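You operate a simulated robot arm through the tools that you are given. There is no shell and no other tool.

You run a simulated robot arm. Do the job below in one go: nothing can be reset, and whatever is moved stays where it is left.

## Task
Put things in order on the top of the inspect desk. At the end: the purple pin tool stands on top of the brown heat sink; the yellow flux brush stands on top of the yellow brick (carton); the pink thumbscrew is in the yellow worn tub (marked "WORN PARTS"); the cream dust brush is on the cream tray (marked "TRAY FOUR"); whatever was shut is shut again. Leave all else as you found it, and nothing knocked over.

Only the result counts: the job must be done as asked and must still hold three seconds after the hand-in. Knocking over, shifting, dropping, spilling or breaking anything else fails it.

## Robot
A 6-joint arm with a two-finger gripper, fixed in place. Base frame: the origin is at the foot of the arm, x ahead of it, y to its left, z up; the work surface is at about z = 0.75. Readings come in m, rad, newtons and seconds.
With the tool pointing down near the work surface it reaches from about 0.32 to 0.68 m from the base axis. Its first joint turns from -1.152 to 1.152 rad. Payload 2.45 kg.
Tool frame: the origin (TCP) lies between the finger pads and is the grasp point; the fingertips stand 0.03 m ahead of it; z points along the fingers, y is the line along which they close. Largest opening 0.106 m; the body of the gripper starts 0.079 m behind the TCP.
Orientation is that of the tool frame in the base frame, as [roll, pitch, yaw] about the fixed x, y, z axes, in that order (R = Rz(yaw) Ry(pitch) Rx(roll)). With the fingers straight down and closing along the base's y, the tool's x points along the base's -x, its y along +y and its z along -z.

## Interface
- The arm moves only by the tool step_arm. Its argument "commands" is a list of rows, each an object of numbers (a shift or turn left out is 0, a gripper value left out holds the last): "dx", "dy", "dz": the shift along the tool's x, y, z in m; "ax", "ay", "az": the turn, a rotation vector about the tool's x, y, z in rad; "jaw": the gripper command, from -1 (shut) to 1 (fully open), values between in proportion. In form: [{"dx": .., "dy": .., "dz": .., "ax": .., "ay": .., "az": .., "jaw": ..}, ...]. A call has 1 to 20 rows; each row is the pose to reach, as a shift and turn from the pose commanded when the call began, along the tool's axes at that moment. Rows are played at 5 a second. More than 0.05 m and 0.15 rad between two rows, or a gripper value outside its range, and nothing of the call is played. Where a pose cannot be reached the arm comes as near as it can. A force on the tool above 40 N (or 10 N above the force at the start of the call, whichever is more), or a blocked arm, ends the call early, and 0.2 s more pass. The fingers move at their own pace (about 0.153 m/s each) and stop on an object; they squeeze with about 31 N. The grip force told is the motor's: it shows also when the fingers shut on nothing. Time passes only in rows, and 0.2 s behind the last, so rows that repeat a pose let the fingers close. It gives the time, the measured TCP pose, the force on the tool (base axes), the opening and the grip force at its end, in the units of the frame above (readings bear some noise), with the torque about the TCP (base axes, N m) and any sound that the robot's microphone picked up.
- Cameras (640 x 400 px; columns grow to the right, rows downward): "scene" is fixed at [0.0742, 0.4307, 1.394]; the picture's right is [-0.49, -0.87, 0.00], its down [-0.63, 0.36, -0.69] and it looks along [0.60, -0.34, -0.73] (base axes); focal length 331 px, centre (320, 200). "wrist" rides on the gripper at [0.076, -0.002, -0.106] in the tool frame; the picture's right is [0.02, 1.00, 0.00], its down [-0.78, 0.02, -0.62] and it looks along [-0.62, 0.01, 0.78] (tool axes); focal length 247 px, centre (320, 200). There is no depth. A picture from a camera that has moved, and an enlarged one, comes with that camera's place and axes in the base frame and with its lens. The place of the scene camera against the robot may be out by one fixed shift of up to 0.018 m in any direction.
- capture(camera): a new picture of that camera. It takes no simulated time.
- enlarge(camera, box): a new picture of the part [left, top, right, bottom] of that camera's present view, enlarged. It takes no simulated time.
- finish_job(): hands the job in; it is judged then, once.

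Places have to be worked out from the pictures, the camera data and where the tool is seen. Open the gripper and draw the arm clear of the work before you hand the job in, unless the task says otherwise.

The tools are called after "Request:" as name(argument=value, ...) on one line, values as JSON. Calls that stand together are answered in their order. step_arm: Moves the arm, as the interface text tells. Its arguments: {"type":"object","properties":{"commands":{"type":"array"}},"required":["commands"]} The other tools are called the same way: capture (camera) takes a picture; enlarge (camera, box) takes an enlarged picture of a part of a camera's view; finish_job () hands the job in.

At the start:

```text
time_s: 0.0
ee_pos: [0.294, 0.0963, 1.0608]
tcp_rot: [3.141, -0.001, -3.14]
force: [0.0, 0.4, 0.2]
moment: [0.05, -0.03, -0.02]
width: 0.106
gripper_force: 0.1
```

scene: 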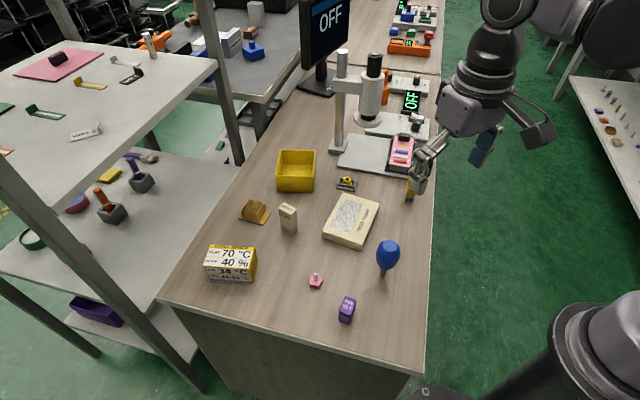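
wrist: 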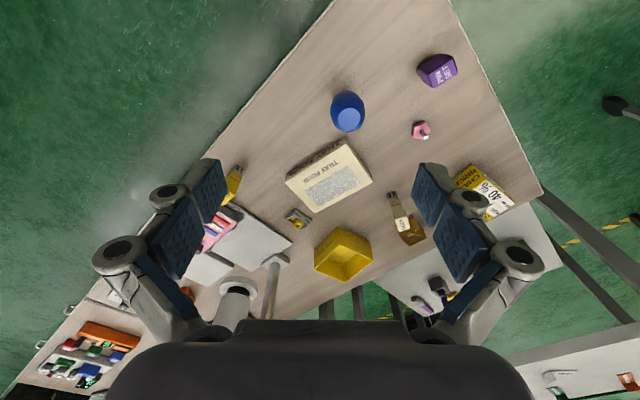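

I start by looking closer at the scene to identify each object.

Request:
enlarge(camera="scene", box=[160, 130, 320, 330])

Request:
enlarge(camera="scene", box=[280, 130, 440, 330])

Request:
enlarge(camera="wrist", box=[200, 40, 540, 300])

Request:
enlarge(camera="scene", box=[320, 40, 440, 180])

```text
2.00 times, centred on (240, 230) of scene
camera zoom: at [0.0742, 0.4307, 1.394], right [-0.49, -0.87, 0.0], down [-0.63, 0.36, -0.69], along [0.6, -0.34, -0.73], focal length 663 px, centre (480, 140)
```

zoom: 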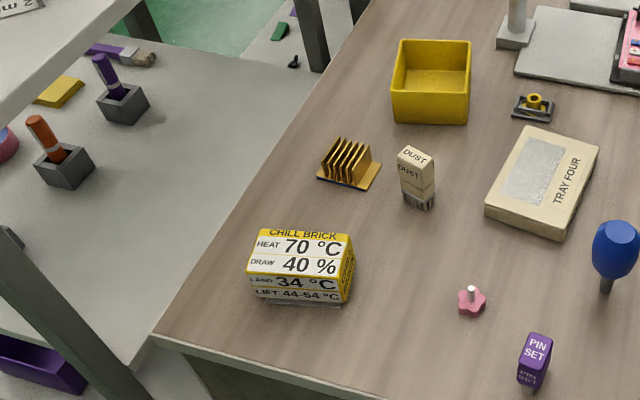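

```text
2.00 times, centred on (360, 230) of scene
camera zoom: at [0.0742, 0.4307, 1.394], right [-0.49, -0.87, 0.0], down [-0.63, 0.36, -0.69], along [0.6, -0.34, -0.73], focal length 663 px, centre (240, 140)
```

zoom: 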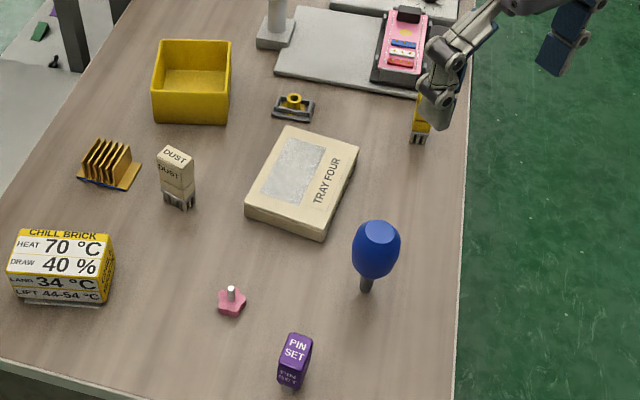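

```text
1.54 times, centred on (370, 170) of wrist
camera zoom: at [0.2187, 0.0944, 1.1679], right [-0.02, 1.0, 0.0], down [0.78, 0.02, 0.62], along [0.62, 0.01, -0.78], focal length 380 px, centre (243, 246)
```

zoom: 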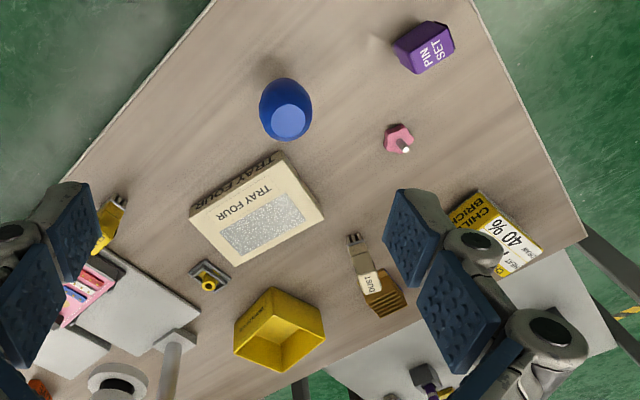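

```text
2.86 times, centred on (380, 110) of scene
camera zoom: at [0.0742, 0.4307, 1.394], right [-0.49, -0.87, 0.0], down [-0.63, 0.36, -0.69], along [0.6, -0.34, -0.73], focal length 947 px, centre (149, 457)
```

zoom: 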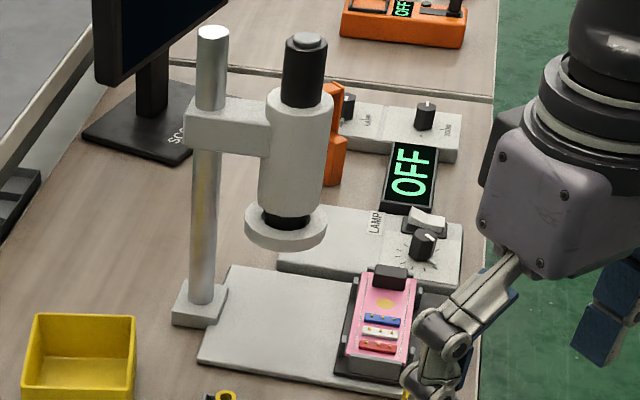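

The enlarged views appear to be re-rendered with real detail, so I'll zoom in on each relevant object to verify labels and shapes.

Request:
enlarge(camera="wrist", box=[400, 40, 480, 150])

Request:
enlarge(camera="scene", box=[300, 260, 380, 340])

Request:
enlarge(camera="scene", box=[390, 160, 440, 210])

Request:
enlarge(camera="scene", box=[230, 180, 310, 250])

Request:
enlarge(camera="scene", box=[190, 225, 280, 300])

Request:
enlarge(camera="scene", box=[310, 165, 400, 260])

Request:
enlarge(camera="wrist", box=[270, 200, 390, 290])

Request:
enlarge(camera="wrist", box=[200, 140, 280, 220])

```text
3.64 times, centred on (440, 95) of wrist
camera zoom: at [0.2187, 0.0944, 1.1679], right [-0.02, 1.0, 0.0], down [0.78, 0.02, 0.62], along [0.62, 0.01, -0.78], focal length 898 px, centre (-116, 582)
```

zoom: 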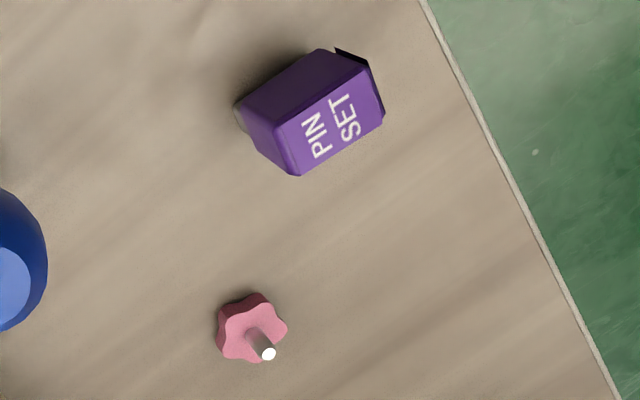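

```text
5.00 times, centred on (340, 300) of scene
camera zoom: at [0.0742, 0.4307, 1.394], right [-0.49, -0.87, 0.0], down [-0.63, 0.36, -0.69], along [0.6, -0.34, -0.73], focal length 1657 px, centre (220, -300)
```

zoom: 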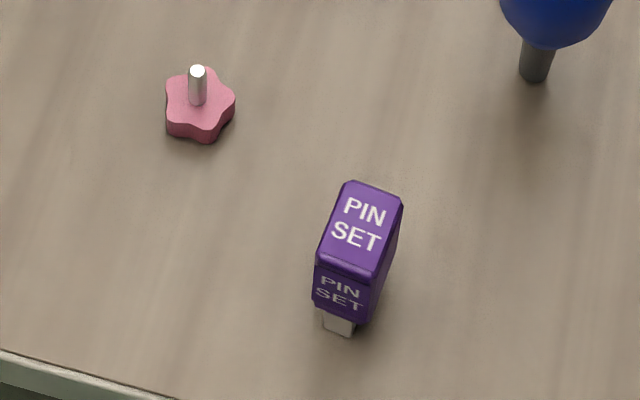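

```text
8.00 times, centred on (415, 185) of scene
camera zoom: at [0.0742, 0.4307, 1.394], right [-0.49, -0.87, 0.0], down [-0.63, 0.36, -0.69], along [0.6, -0.34, -0.73], focal length 2652 px, centre (-440, 320)
```

zoom: 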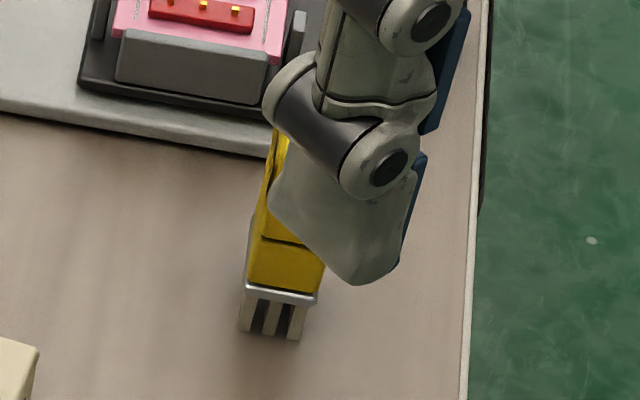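

```text
5.71 times, centred on (270, 215) of scene
camera zoom: at [0.0742, 0.4307, 1.394], right [-0.49, -0.87, 0.0], down [-0.63, 0.36, -0.69], along [0.6, -0.34, -0.73], focal length 1894 px, centre (606, 114)
```

zoom: 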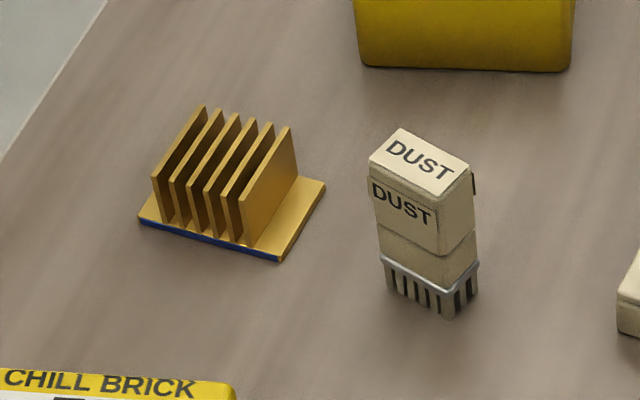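

```text
5.33 times, centred on (235, 262) of scene
camera zoom: at [0.0742, 0.4307, 1.394], right [-0.49, -0.87, 0.0], down [-0.63, 0.36, -0.69], along [0.6, -0.34, -0.73], focal length 1768 px, centre (773, -133)
```

zoom: 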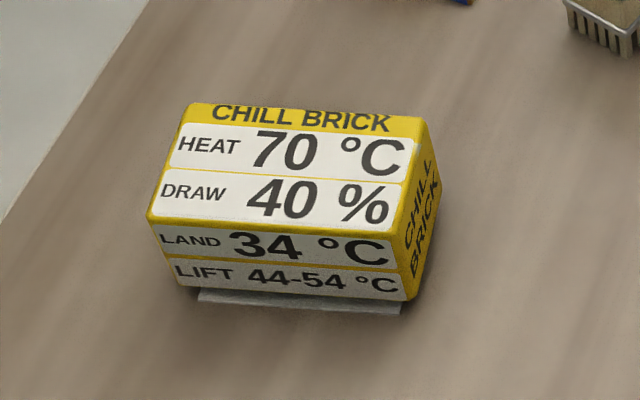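

```text
4.21 times, centred on (355, 212) of scene
camera zoom: at [0.0742, 0.4307, 1.394], right [-0.49, -0.87, 0.0], down [-0.63, 0.36, -0.69], along [0.6, -0.34, -0.73], focal length 1396 px, centre (173, 147)
```

zoom: 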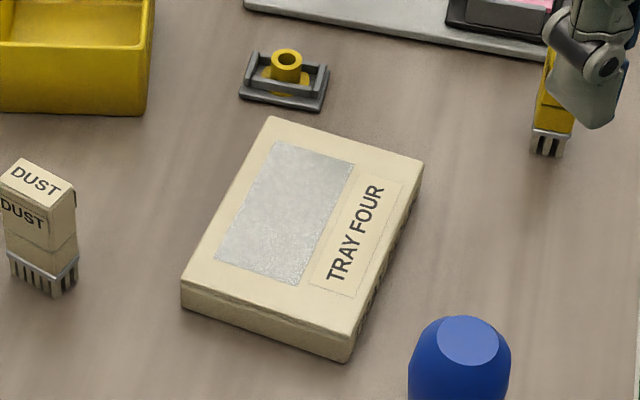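

```text
4.44 times, centred on (330, 245) of wrist
camera zoom: at [0.2187, 0.0944, 1.1679], right [-0.02, 1.0, 0.0], down [0.78, 0.02, 0.62], along [0.62, 0.01, -0.78], focal length 1098 px, centre (276, 0)
```

zoom: 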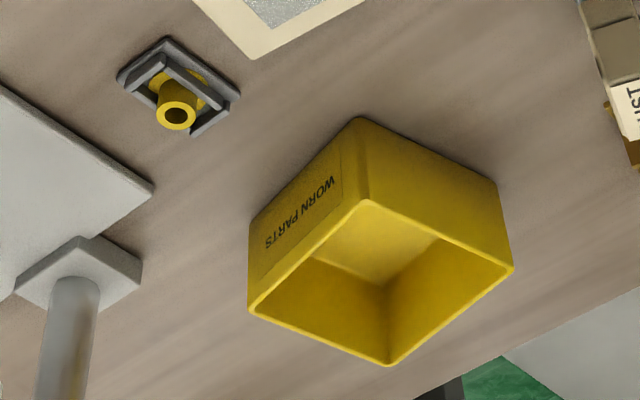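

```text
5.00 times, centred on (240, 180) of wrist
camera zoom: at [0.2187, 0.0944, 1.1679], right [-0.02, 1.0, 0.0], down [0.78, 0.02, 0.62], along [0.62, 0.01, -0.78], focal length 1235 px, centre (720, 300)
```

zoom: 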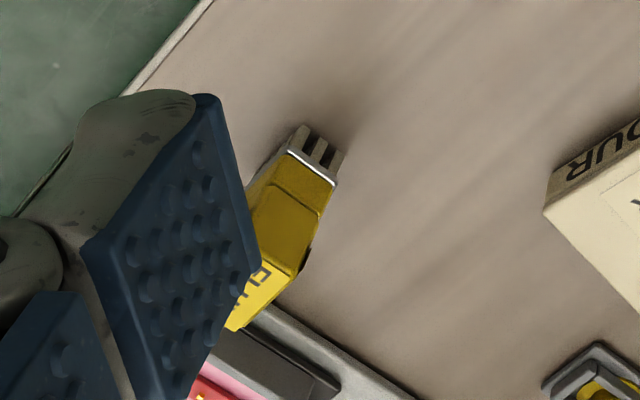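

Labels confirmed: worn tub, tray four, dust brush, pin set, flux brush, brick, heat sink. I'll move up over the left side at safe height to view heat sink, brick and dust brush from the wrist camera.

Request:
step_arm(commands=[{"dx": -0.025, "dy": 0.033, "jaw": 1}, {"dx": -0.05, "dy": 0.066}, {"dx": -0.075, "dy": 0.1}, {"dx": -0.1, "dy": 0.133}, {"dx": -0.125, "dy": 0.166}, {"dx": -0.15, "dy": 0.2}, {"dx": -0.15, "dy": 0.2}])

```text
time_s: 1.6
ee_pos: [0.4417, 0.297, 1.0588]
tcp_rot: [-3.141, 0.002, -3.14]
force: [-0.8, -0.8, -0.6]
moment: [0.01, 0.0, -0.01]
width: 0.1061
gripper_force: 0.2
```

The arm followed as expected. I take pictures from this pose.

Request:
capture(camera="wrist")

Request:
capture(camera="scene")

```text
taken
camera wrist: at [0.3677, 0.2953, 1.1649], right [-0.02, 1.0, 0.0], down [0.78, 0.02, 0.62], along [0.62, 0.01, -0.78], focal length 247 px, centre (320, 200)
```

wrist: 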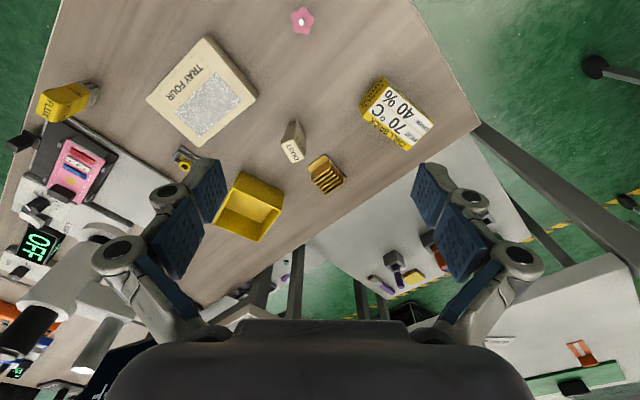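

```text
taken
```

scene: 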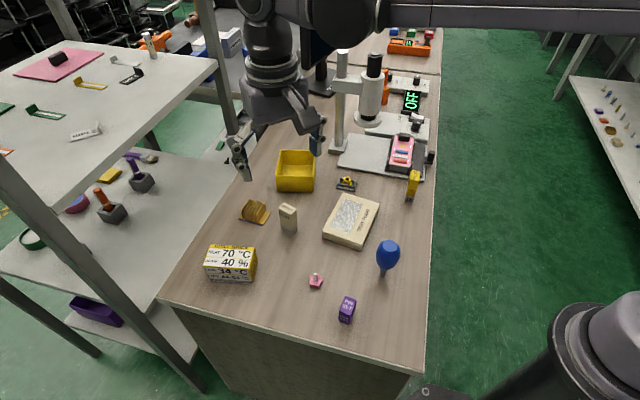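

Good view. I zoom the wrist camera onto the heat sink, dust brush, brick, flux brush and tray for measurement.

Request:
enlarge(camera="wrist", box=[270, 110, 350, 200])

Request:
enlarge(camera="wrist", box=[340, 60, 450, 170])

Request:
enlarge(camera="wrist", box=[130, 20, 270, 160])

Request:
enlarge(camera="wrist", box=[20, 60, 120, 160])

Request:
enlarge(camera="wrist", box=[190, 150, 310, 260])

Request:
enlarge(camera="scene", box=[390, 155, 440, 215])

```text
4.44 times, centred on (310, 155) of wrist
camera zoom: at [0.3677, 0.2953, 1.1649], right [-0.02, 1.0, 0.0], down [0.78, 0.02, 0.62], along [0.62, 0.01, -0.78], focal length 1098 px, centre (364, 400)
```

zoom: 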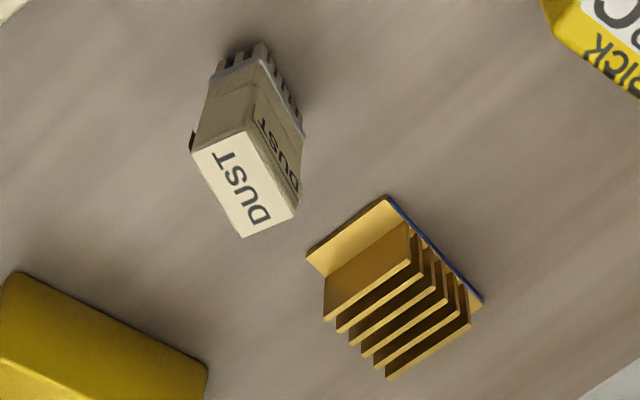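

```text
3.64 times, centred on (395, 115) of wrist
camera zoom: at [0.3677, 0.2953, 1.1649], right [-0.02, 1.0, 0.0], down [0.78, 0.02, 0.62], along [0.62, 0.01, -0.78], focal length 898 px, centre (47, 509)
```

zoom: 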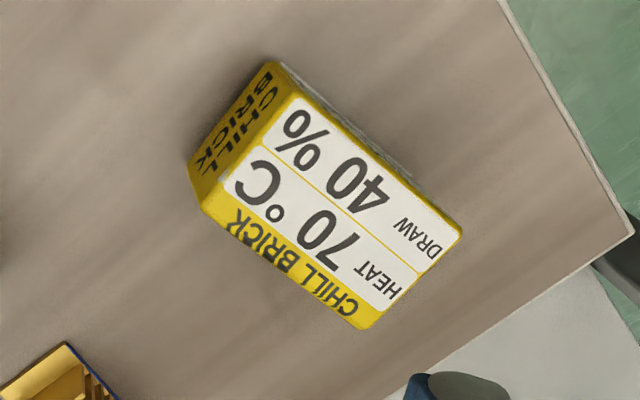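

```text
2.86 times, centred on (200, 90) of wrist
camera zoom: at [0.3677, 0.2953, 1.1649], right [-0.02, 1.0, 0.0], down [0.78, 0.02, 0.62], along [0.62, 0.01, -0.78], focal length 706 px, centre (663, 514)
```

zoom: 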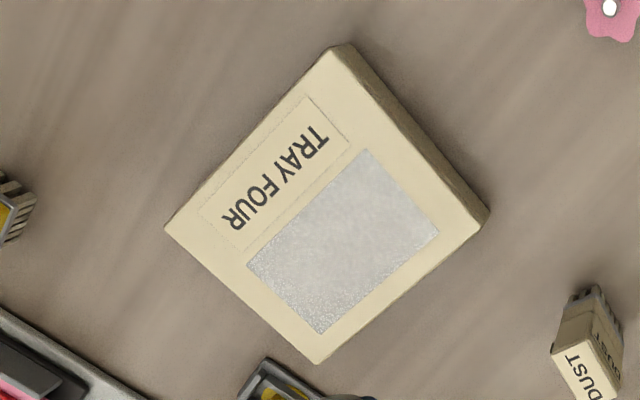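

```text
4.00 times, centred on (70, 110) of wrist
camera zoom: at [0.3677, 0.2953, 1.1649], right [-0.02, 1.0, 0.0], down [0.78, 0.02, 0.62], along [0.62, 0.01, -0.78], focal length 988 px, centre (1320, 560)
```

zoom: 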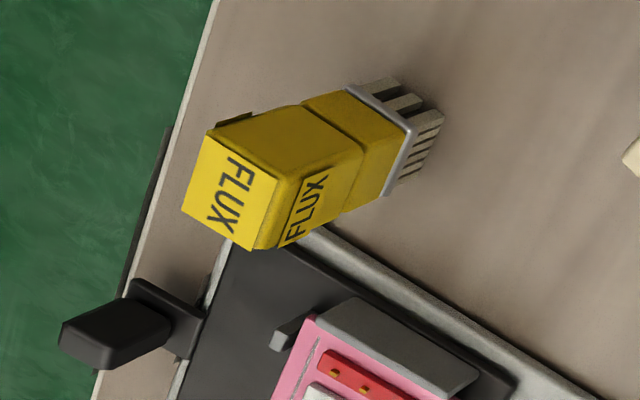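

```text
3.64 times, centred on (250, 205) of wrist
camera zoom: at [0.3677, 0.2953, 1.1649], right [-0.02, 1.0, 0.0], down [0.78, 0.02, 0.62], along [0.62, 0.01, -0.78], focal length 898 px, centre (574, 182)
```

zoom: 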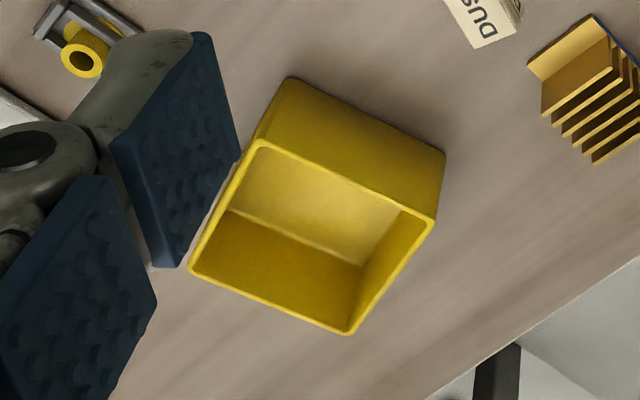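

```text
6.67 times, centred on (415, 185) of scene
camera zoom: at [0.0742, 0.4307, 1.394], right [-0.49, -0.87, 0.0], down [-0.63, 0.36, -0.69], along [0.6, -0.34, -0.73], focal length 2210 px, centre (-313, 300)
```

zoom: 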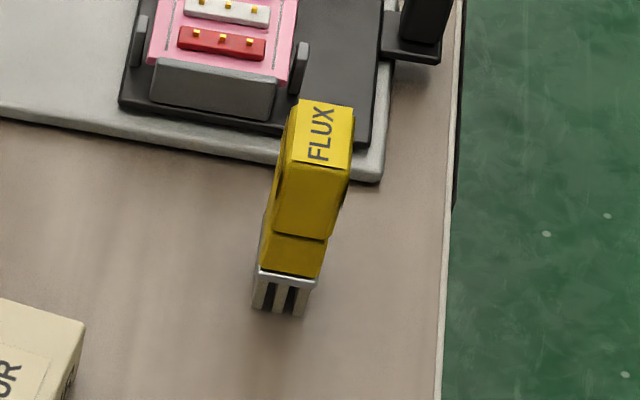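

Dust brush comes out near (0.546, 0.257), about 0.07 tall, long axis ~27° from +x; the heat sink is around (0.629, 0.314), top z≈0.783. I move above the dust brush and turn the gripper to match for a close look.

Request:
step_arm(commands=[{"dx": -0.025, "dy": -0.01, "dz": 0.02, "az": -0.12}, {"dx": -0.05, "dy": -0.02, "dz": 0.04, "az": -0.24}, {"dx": -0.075, "dy": -0.03, "dz": 0.06, "az": -0.36}, {"dx": -0.102, "dy": -0.039, "dz": 0.08, "az": -0.47}, {"dx": -0.102, "dy": -0.039, "dz": 0.08, "az": -0.47}])

Request:
capture(camera="wrist")

Request:
enlarge(camera="wrist", box=[260, 60, 380, 150])

```text
time_s: 2.8
ee_pos: [0.5461, 0.258, 0.981]
tcp_rot: [-3.14, 0.0, -2.668]
force: [-0.1, -0.2, -0.2]
moment: [-0.01, 0.0, -0.01]
width: 0.1063
gripper_force: 0.1
```

```text
taken
camera wrist: at [0.4806, 0.2221, 1.0874], right [-0.47, 0.88, 0.0], down [0.69, 0.37, 0.62], along [0.55, 0.29, -0.78], focal length 247 px, centre (320, 200)
```

wrist: 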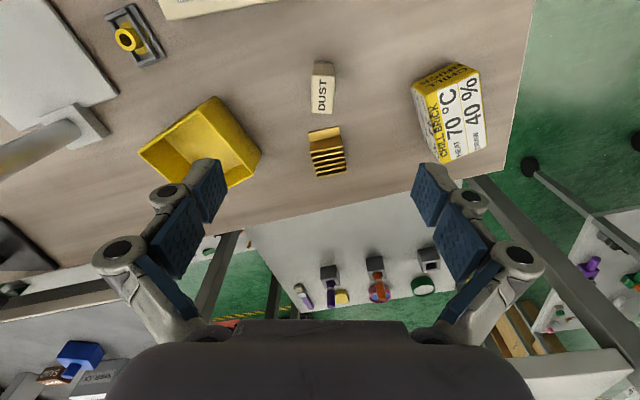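

```text
4.44 times, centred on (320, 105) of wrist
camera zoom: at [0.4806, 0.2221, 1.0874], right [-0.47, 0.88, 0.0], down [0.69, 0.37, 0.62], along [0.55, 0.29, -0.78], focal length 1098 px, centre (320, 622)
```

zoom: 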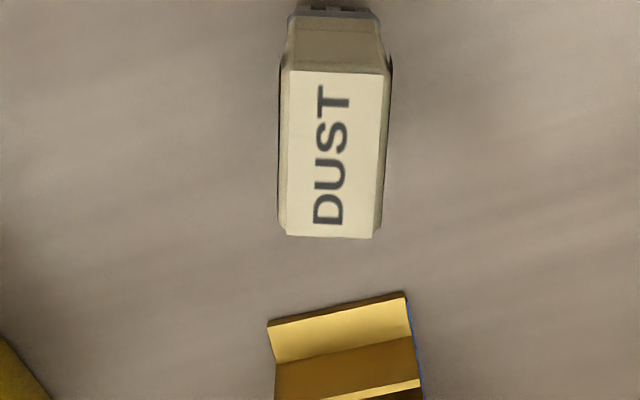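

The brush is 0.021 wide, offset about 3 mm from the tool along its closing axis. I narrow the jaws and descend around it to z≈0.80.

Request:
step_arm(commands=[{"dy": 0.003, "dz": 0.03, "jaw": 0.3}, {"dy": 0.003, "dz": 0.06}, {"dy": 0.003, "dz": 0.09}, {"dy": 0.003, "dz": 0.12}, {"dy": 0.003, "dz": 0.145}, {"dy": 0.003, "dz": 0.165}, {"dy": 0.003, "dz": 0.178}, {"dy": 0.003, "dz": 0.178}])

Request:
capture(camera="wrist")

Request:
enlarge(camera="scene", box=[230, 130, 350, 250])

```text
time_s: 4.6
ee_pos: [0.5438, 0.2578, 0.8023]
tcp_rot: [3.141, 0.001, -2.67]
force: [1.1, 0.7, -0.5]
moment: [0.01, 0.0, 0.0]
width: 0.0687
gripper_force: 0.0
```

```text
taken
camera wrist: at [0.4777, 0.2234, 0.9096], right [-0.47, 0.88, 0.0], down [0.69, 0.37, 0.62], along [0.55, 0.29, -0.78], focal length 247 px, centre (320, 200)
```

wrist: 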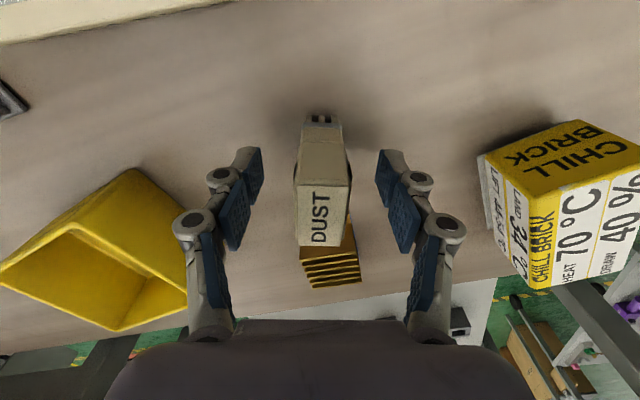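

```text
3.33 times, centred on (290, 190) of scene
camera zoom: at [0.0742, 0.4307, 1.394], right [-0.49, -0.87, 0.0], down [-0.63, 0.36, -0.69], along [0.6, -0.34, -0.73], focal length 1105 px, centre (420, 233)
```

zoom: 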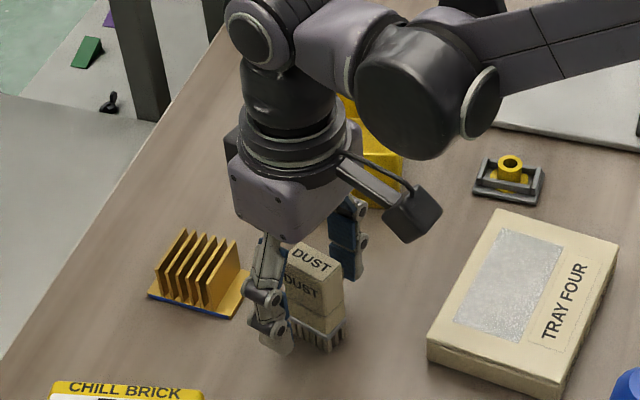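

The brush sits centered between the pads. I close the gripper.

Request:
step_arm(commands=[{"jaw": -1}, {"jaw": -1}, {"jaw": -1}, {"jaw": -1}])

Request:
capture(camera="wrist")

```text
time_s: 5.6
ee_pos: [0.5434, 0.2589, 0.8024]
tcp_rot: [3.141, 0.001, -2.67]
force: [-0.3, 0.7, 1.1]
moment: [0.01, 0.03, -0.04]
width: 0.0221
gripper_force: 31.0
```

```text
taken
camera wrist: at [0.4776, 0.2234, 0.9099], right [-0.47, 0.88, 0.0], down [0.69, 0.37, 0.62], along [0.55, 0.29, -0.78], focal length 247 px, centre (320, 200)
```

wrist: 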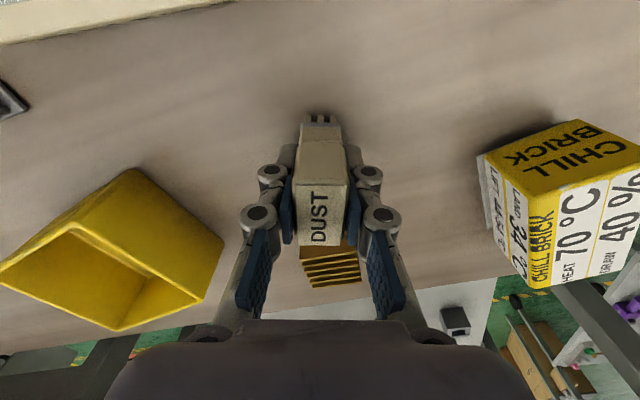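

Gripped firmly (width 0.022, 31 N). I lift and carry it over toward the tray pad, then look.

Request:
step_arm(commands=[{"dz": -0.02}, {"dz": -0.05}, {"dz": -0.085}, {"dz": -0.12}, {"dx": 0.026, "dy": -0.0257, "dz": -0.12}, {"dx": 0.052, "dy": -0.0514, "dz": -0.12}, {"dx": 0.078, "dy": -0.077, "dz": -0.12}, {"dx": 0.104, "dy": -0.1027, "dz": -0.12}, {"dx": 0.104, "dy": -0.1027, "dz": -0.12}])

Request:
capture(camera="wrist")

Request:
enlarge(camera="scene", box=[290, 130, 430, 270])

```text
time_s: 7.6
ee_pos: [0.4976, 0.1196, 0.9224]
tcp_rot: [3.141, 0.0, -2.67]
force: [0.4, 0.1, -0.8]
moment: [0.01, -0.03, -0.01]
width: 0.0222
gripper_force: 30.9
```

```text
taken
camera wrist: at [0.4326, 0.0843, 1.0285], right [-0.47, 0.88, 0.0], down [0.69, 0.37, 0.62], along [0.55, 0.29, -0.78], focal length 247 px, centre (320, 200)
```

wrist: 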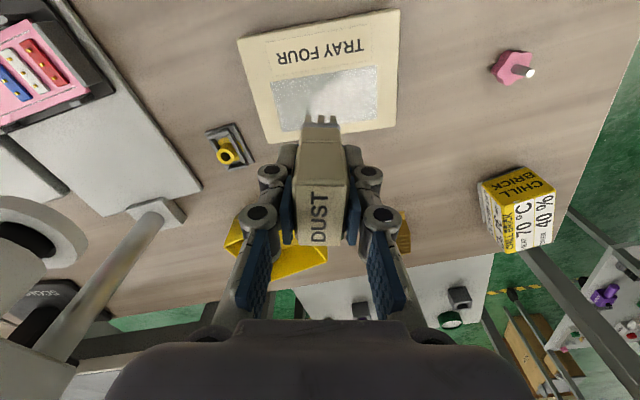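

```text
2.86 times, centred on (360, 200) of scene
camera zoom: at [0.0742, 0.4307, 1.394], right [-0.49, -0.87, 0.0], down [-0.63, 0.36, -0.69], along [0.6, -0.34, -0.73], focal length 947 px, centre (206, 200)
```

zoom: 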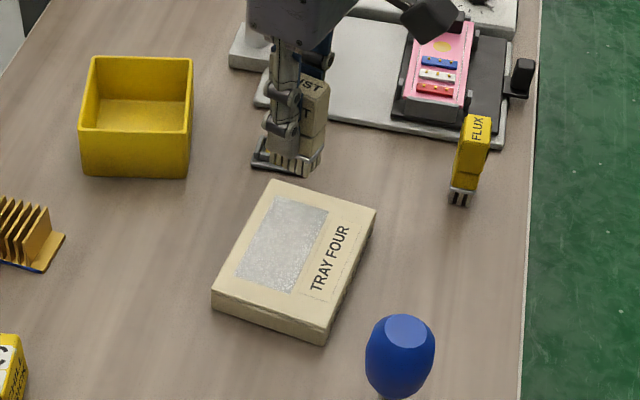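

The brush is over the tray pad (tray centre ≈ (0.486, 0.118)). I descend to just above the tray top.

Request:
step_arm(commands=[{"dz": 0.03}, {"dz": 0.055}, {"dz": 0.075}, {"dz": 0.088}, {"dz": 0.092}, {"dz": 0.092}])

Request:
enlarge(camera="scene", box=[310, 170, 400, 260])

Request:
capture(camera="wrist")

```text
time_s: 9.0
ee_pos: [0.4992, 0.122, 0.8308]
tcp_rot: [3.141, 0.002, -2.67]
force: [2.0, 0.1, 28.7]
moment: [0.02, 0.01, 0.01]
width: 0.0222
gripper_force: 30.8
```

```text
4.44 times, centred on (355, 215) of scene
camera zoom: at [0.0738, 0.4306, 1.394], right [-0.49, -0.87, 0.0], down [-0.63, 0.36, -0.69], along [0.6, -0.34, -0.73], focal length 1473 px, centre (164, 133)
```

zoom: 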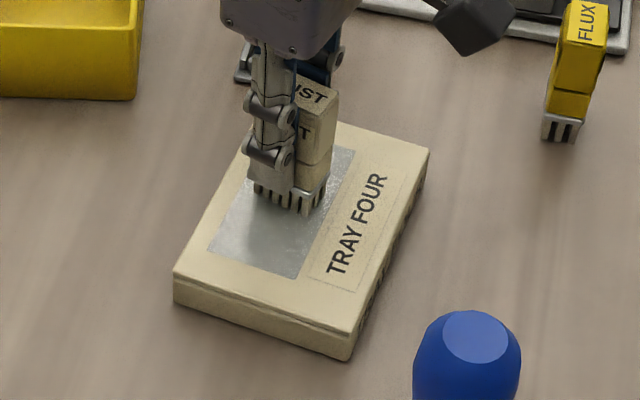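

```text
taken
camera wrist: at [0.4329, 0.0854, 0.9375], right [-0.47, 0.88, 0.0], down [0.69, 0.37, 0.62], along [0.55, 0.29, -0.78], focal length 247 px, centre (320, 200)
```

wrist: 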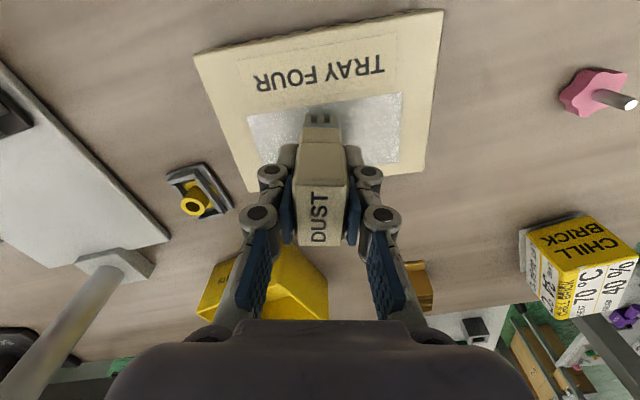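

Contact is already at 28.7 N, so the tray top is at about z=0.778. I back off slightly to relieve the force before releasing.

Request:
step_arm(commands=[{"dz": -0.001}, {"dz": -0.001}])

```text
time_s: 9.6
ee_pos: [0.4984, 0.1227, 0.8314]
tcp_rot: [3.14, 0.002, -2.67]
force: [3.4, -0.2, 7.0]
moment: [-0.02, -0.11, -0.02]
width: 0.022
gripper_force: 31.2
```

Force is down to 7 N; I ease off a touch more and open the fingers.

Request:
step_arm(commands=[{"dz": -0.0003}, {"dz": -0.0003, "jaw": -0.5}, {"dz": -0.0003, "jaw": -0.1}, {"dz": -0.0003, "jaw": 0.1}, {"dz": -0.0003, "jaw": 0.1}])

Request:
capture(camera="wrist")

Request:
enlarge(camera="scene", box=[310, 170, 400, 260])

```text
time_s: 10.8
ee_pos: [0.4985, 0.1216, 0.8327]
tcp_rot: [3.141, 0.001, -2.67]
force: [-0.9, 0.3, -0.5]
moment: [-0.01, 0.0, 0.04]
width: 0.0582
gripper_force: 0.0
```

```text
taken
camera wrist: at [0.4326, 0.0854, 0.9386], right [-0.47, 0.88, 0.0], down [0.69, 0.37, 0.62], along [0.55, 0.29, -0.78], focal length 247 px, centre (320, 200)
```

wrist: 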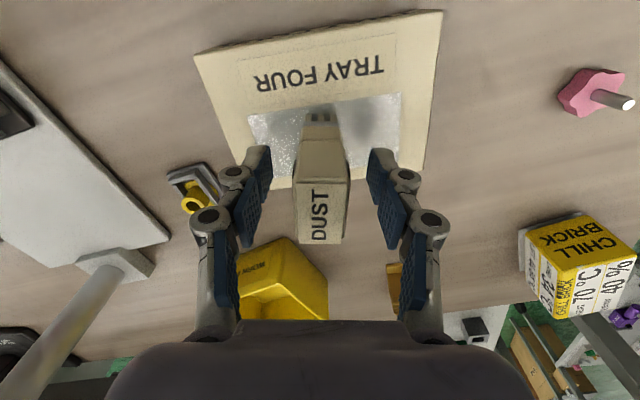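

```text
4.44 times, centred on (355, 215) of scene
camera zoom: at [0.0742, 0.4307, 1.394], right [-0.49, -0.87, 0.0], down [-0.63, 0.36, -0.69], along [0.6, -0.34, -0.73], focal length 1473 px, centre (164, 133)
```

zoom: 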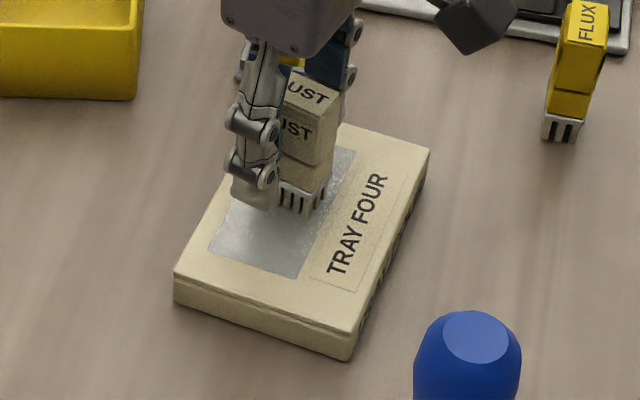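

The dust brush stands on the tray. I rise straight up clear of it.

Request:
step_arm(commands=[{"dz": -0.02, "jaw": 0.2}, {"dz": -0.05}, {"dz": -0.085}, {"dz": -0.125}, {"dz": -0.125}])

Request:
capture(camera="wrist")

```text
time_s: 12.0
ee_pos: [0.5001, 0.1227, 0.9592]
tcp_rot: [3.141, 0.0, -2.67]
force: [-0.3, 0.0, 0.7]
moment: [0.02, 0.02, -0.02]
width: 0.0637
gripper_force: 0.1
```

```text
taken
camera wrist: at [0.4343, 0.0873, 1.0653], right [-0.47, 0.88, 0.0], down [0.69, 0.37, 0.62], along [0.55, 0.29, -0.78], focal length 247 px, centre (320, 200)
```

wrist: 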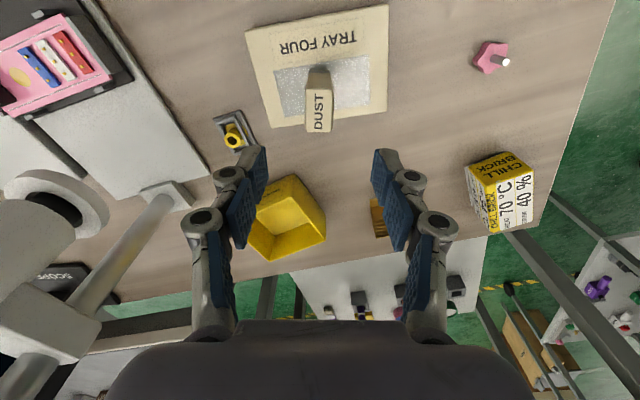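

The dust brush is upright on the tray pad. Now I move over the flux brush (≈(0.487, -0.078)) while turning the gripper to its estimated orientation.

Request:
step_arm(commands=[{"dx": 0.0115, "dy": -0.0193, "az": 0.14}, {"dx": 0.023, "dy": -0.0386, "az": 0.28}, {"dx": 0.0345, "dy": -0.0578, "az": 0.42}, {"dx": 0.046, "dy": -0.0771, "az": 0.56}, {"dx": 0.0576, "dy": -0.0964, "az": 0.7}, {"dx": 0.069, "dy": -0.1157, "az": 0.84}, {"dx": 0.0806, "dy": -0.135, "az": 0.98}, {"dx": 0.092, "dy": -0.154, "az": 1.12}, {"dx": 0.1036, "dy": -0.1735, "az": 1.265}, {"dx": 0.1036, "dy": -0.1735, "az": 1.265}])

Request:
capture(camera="wrist")

Request:
enlarge(camera="wrist", box=[260, 50, 380, 150])

Request:
capture(camera="scene")

```text
time_s: 14.2
ee_pos: [0.4853, -0.0817, 0.9577]
tcp_rot: [-3.14, 0.0, 2.345]
force: [0.5, -0.9, 0.1]
moment: [0.02, 0.0, -0.01]
width: 0.0638
gripper_force: 0.1
```

```text
taken
camera wrist: at [0.4315, -0.0271, 1.0641], right [0.7, 0.71, 0.0], down [0.56, -0.55, 0.62], along [0.44, -0.43, -0.78], focal length 247 px, centre (320, 200)
```

wrist: 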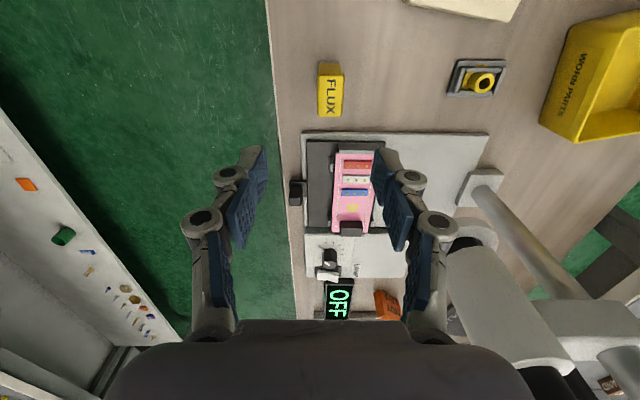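

```text
4.00 times, centred on (320, 100) of wrist
camera zoom: at [0.4315, -0.0271, 1.0641], right [0.7, 0.71, 0.0], down [0.56, -0.55, 0.62], along [0.44, -0.43, -0.78], focal length 988 px, centre (320, 600)
```

zoom: 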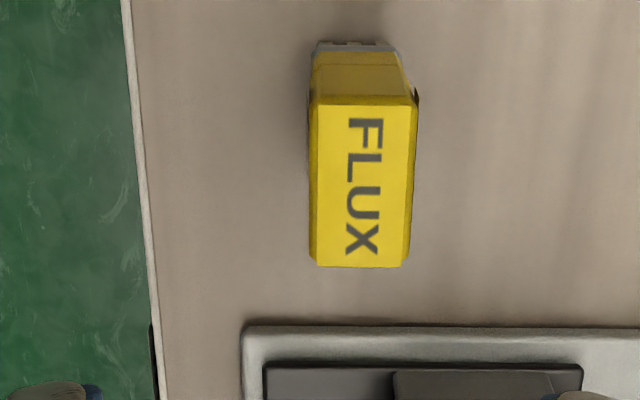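

```text
taken
```

scene: 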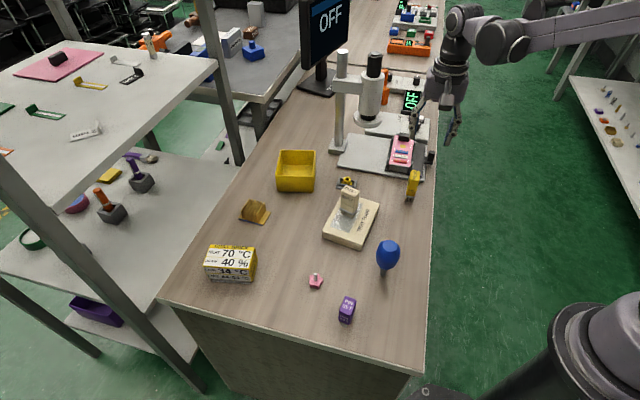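

Flux brush is well aligned; it's about 9 mm to the tool's +y and 8 mm to its +x. I correct and descend around it.

Request:
step_arm(commands=[{"dx": 0.008, "dy": 0.009, "dz": 0.02}, {"dx": 0.008, "dy": 0.009, "dz": 0.05}, {"dx": 0.008, "dy": 0.009, "dz": 0.085}, {"dx": 0.008, "dy": 0.009, "dz": 0.115}, {"dx": 0.008, "dy": 0.009, "dz": 0.14}, {"dx": 0.008, "dy": 0.009, "dz": 0.153}, {"dx": 0.008, "dy": 0.009, "dz": 0.153}])

Request:
capture(camera="wrist")

Request:
enlarge(camera="scene", box=[380, 140, 450, 220])

```text
time_s: 15.8
ee_pos: [0.4855, -0.0705, 0.8042]
tcp_rot: [-3.14, 0.001, 2.347]
force: [0.6, 0.4, 0.6]
moment: [-0.01, 0.0, 0.02]
width: 0.0637
gripper_force: 0.0
```

```text
taken
camera wrist: at [0.4322, -0.0161, 0.9105], right [0.7, 0.72, 0.0], down [0.56, -0.55, 0.62], along [0.45, -0.43, -0.78], focal length 247 px, centre (320, 200)
```

wrist: 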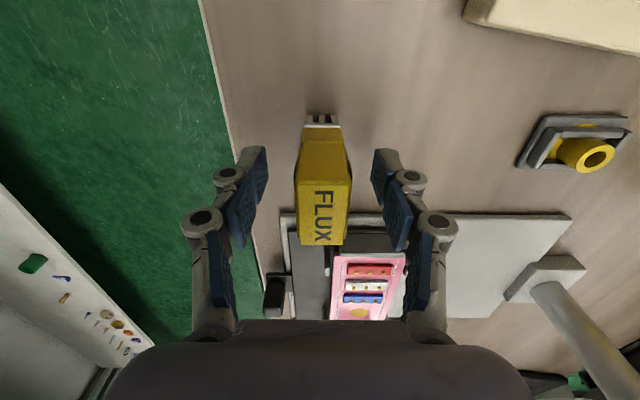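

```text
5.00 times, centred on (415, 180) of scene
camera zoom: at [0.0742, 0.4307, 1.394], right [-0.49, -0.87, 0.0], down [-0.63, 0.36, -0.69], along [0.6, -0.34, -0.73], focal length 1657 px, centre (-155, 300)
```

zoom: 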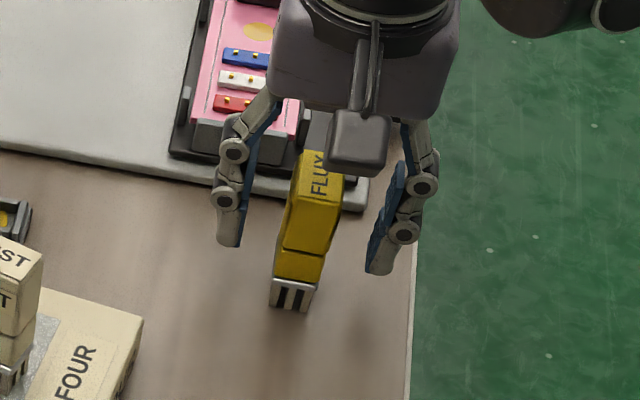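

The brush is centred between the fingers. Closing.

Request:
step_arm(commands=[{"jaw": -1}, {"jaw": -1}, {"jaw": -1}, {"jaw": -1}])

```text
time_s: 16.8
ee_pos: [0.4865, -0.0688, 0.8038]
tcp_rot: [3.141, 0.001, 2.346]
force: [0.6, -0.8, -0.2]
moment: [0.01, 0.02, 0.02]
width: 0.0224
gripper_force: 31.8
```

Gripped (0.0224, 31.8 N). I lift it straight up to a safe carrying height.

Request:
step_arm(commands=[{"dz": -0.015}, {"dz": -0.045}, {"dz": -0.085}, {"dz": -0.13}, {"dz": -0.175}, {"dz": -0.175}])

Request:
capture(camera="wrist")

```text
time_s: 18.2
ee_pos: [0.4841, -0.0692, 0.9831]
tcp_rot: [-3.139, 0.001, 2.347]
force: [0.2, 0.0, 0.0]
moment: [0.01, 0.0, 0.01]
width: 0.0225
gripper_force: 31.7
```

```text
taken
camera wrist: at [0.4313, -0.0159, 1.0901], right [0.7, 0.72, 0.0], down [0.56, -0.55, 0.62], along [0.45, -0.43, -0.78], focal length 247 px, centre (320, 200)
```

wrist: 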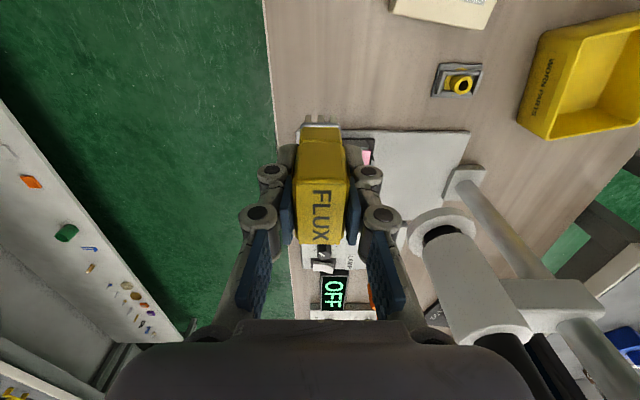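

Brush held securely at z≈0.98. I carry it over to above the brick, turning so its long axis matches the brick's.

Request:
step_arm(commands=[{"dx": 0.0258, "dy": 0.0271, "az": -0.1356}, {"dx": 0.0516, "dy": 0.0541, "az": -0.2712}, {"dx": 0.0773, "dy": 0.0812, "az": -0.4068}, {"dx": 0.1031, "dy": 0.1082, "az": -0.5425}, {"dx": 0.1289, "dy": 0.1353, "az": -0.6781}, {"dx": 0.1547, "dy": 0.1624, "az": -0.8137}, {"dx": 0.1804, "dy": 0.1894, "az": -0.9493}, {"dx": 0.2062, "dy": 0.2165, "az": -1.0849}, {"dx": 0.232, "dy": 0.2436, "az": -1.2205}, {"dx": 0.2578, "dy": 0.2706, "az": -1.3562}, {"dx": 0.2835, "dy": 0.2977, "az": -1.4918}, {"dx": 0.3093, "dy": 0.3247, "az": -1.6274}, {"dx": 0.3351, "dy": 0.3518, "az": -1.763}, {"dx": 0.3351, "dy": 0.3518, "az": -1.763}])

Request:
capture(camera="wrist")

Request:
capture(camera="scene")

Request:
enlarge(camera="wrist", box=[240, 30, 400, 150])

```text
time_s: 21.2
ee_pos: [0.4994, 0.4171, 0.9807]
tcp_rot: [3.141, -0.001, -2.171]
force: [0.6, 0.7, -0.5]
moment: [0.0, -0.04, -0.01]
width: 0.0231
gripper_force: 31.2
```

```text
taken
camera wrist: at [0.4595, 0.3532, 1.0869], right [-0.84, 0.55, 0.0], down [0.43, 0.66, 0.62], along [0.34, 0.52, -0.78], focal length 247 px, centre (320, 200)
```

wrist: 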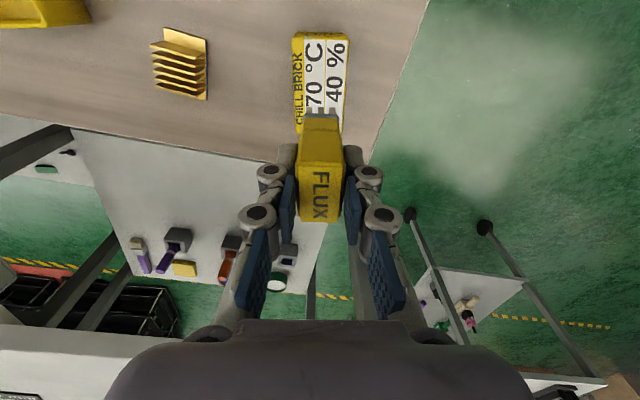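

```text
taken
```

scene: 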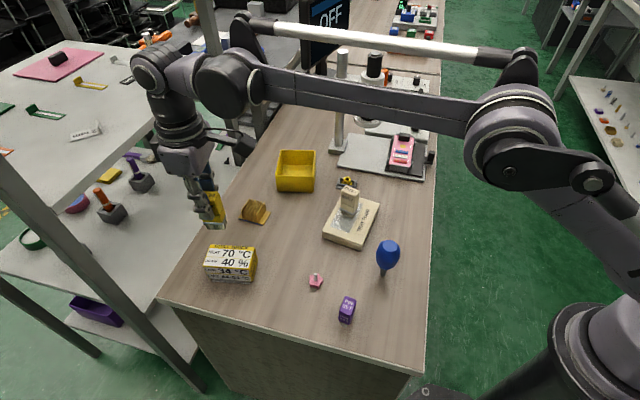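

```text
3.33 times, centred on (320, 90) of wrist
camera zoom: at [0.4595, 0.3532, 1.0869], right [-0.84, 0.55, 0.0], down [0.43, 0.66, 0.62], along [0.34, 0.52, -0.78], focal length 823 px, centre (320, 567)
```

zoom: 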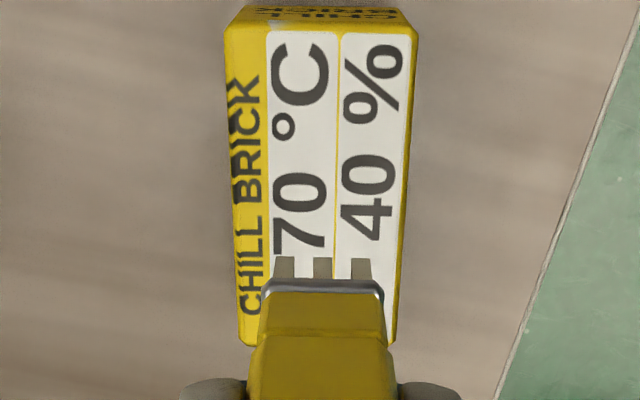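

The brush is centred over the brick (r≈0, f≈0.076 matches TCP). I descend to just above the brick's top.

Request:
step_arm(commands=[{"dz": 0.03}, {"dz": 0.06}, {"dz": 0.085}, {"dz": 0.1}, {"dz": 0.1}])

Request:
enlarge(camera="scene", box=[180, 190, 280, 300])

Request:
capture(camera="wrist")

```text
time_s: 22.4
ee_pos: [0.499, 0.417, 0.8808]
tcp_rot: [-3.141, 0.002, -2.174]
force: [-0.2, 0.9, 16.0]
moment: [0.25, -0.16, 0.04]
width: 0.0229
gripper_force: 31.0
```

```text
3.64 times, centred on (230, 245) of scene
camera zoom: at [0.0739, 0.4305, 1.394], right [-0.49, -0.87, 0.0], down [-0.63, 0.36, -0.69], along [0.6, -0.34, -0.73], focal length 1205 px, centre (647, 36)
```

zoom: 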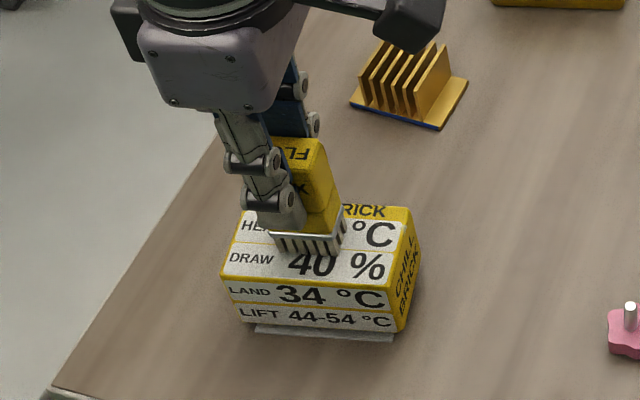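

```text
taken
camera wrist: at [0.4595, 0.3528, 0.9876], right [-0.84, 0.55, 0.0], down [0.43, 0.65, 0.62], along [0.34, 0.52, -0.78], focal length 247 px, centre (320, 200)
```

wrist: 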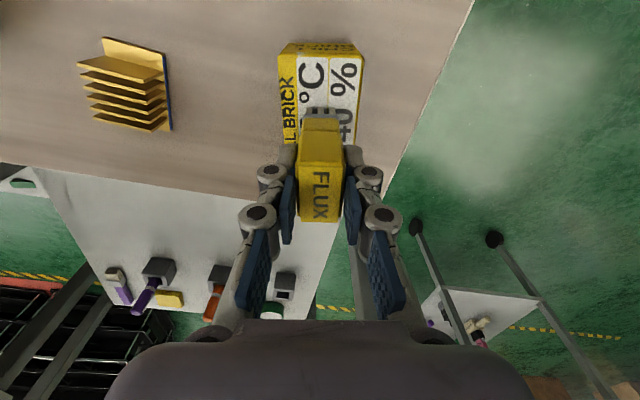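

Contact came sooner than estimated: brick top is at about z=0.827, and the scene view shows the brush squarely on it. I ease the force off before releasing.

Request:
step_arm(commands=[{"dz": -0.0005}, {"dz": -0.0005}])

Request:
enlarge(camera="scene", box=[200, 220, 270, 290])

```text
time_s: 23.0
ee_pos: [0.5001, 0.4175, 0.8808]
tcp_rot: [-3.141, 0.001, -2.173]
force: [-1.7, -0.7, 16.2]
moment: [0.19, -0.03, 0.02]
width: 0.0227
gripper_force: 30.6
```

```text
5.71 times, centred on (235, 255) of scene
camera zoom: at [0.0739, 0.4305, 1.3941], right [-0.49, -0.87, 0.0], down [-0.63, 0.36, -0.69], along [0.6, -0.34, -0.73], focal length 1894 px, centre (806, -114)
```

zoom: 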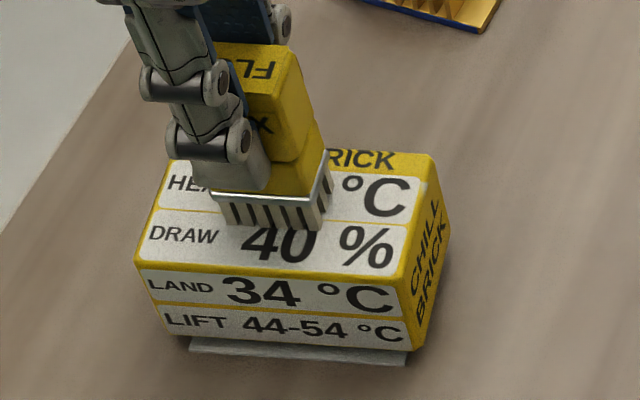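

Still 16 N; I back off a little more in small steps.

Request:
step_arm(commands=[{"dz": -0.0006}, {"dz": -0.0006}])

```text
time_s: 23.6
ee_pos: [0.5004, 0.4165, 0.8807]
tcp_rot: [3.141, -0.001, -2.174]
force: [-4.0, -1.5, 11.1]
moment: [0.03, 0.16, 0.05]
width: 0.0227
gripper_force: 30.8
```

Request:
step_arm(commands=[{"dz": -0.0006}, {"dz": -0.0006}])

```text
time_s: 24.2
ee_pos: [0.5005, 0.4163, 0.8817]
tcp_rot: [3.14, 0.001, -2.172]
force: [-0.2, 0.5, 0.7]
moment: [0.0, -0.02, 0.02]
width: 0.0227
gripper_force: 31.1
```

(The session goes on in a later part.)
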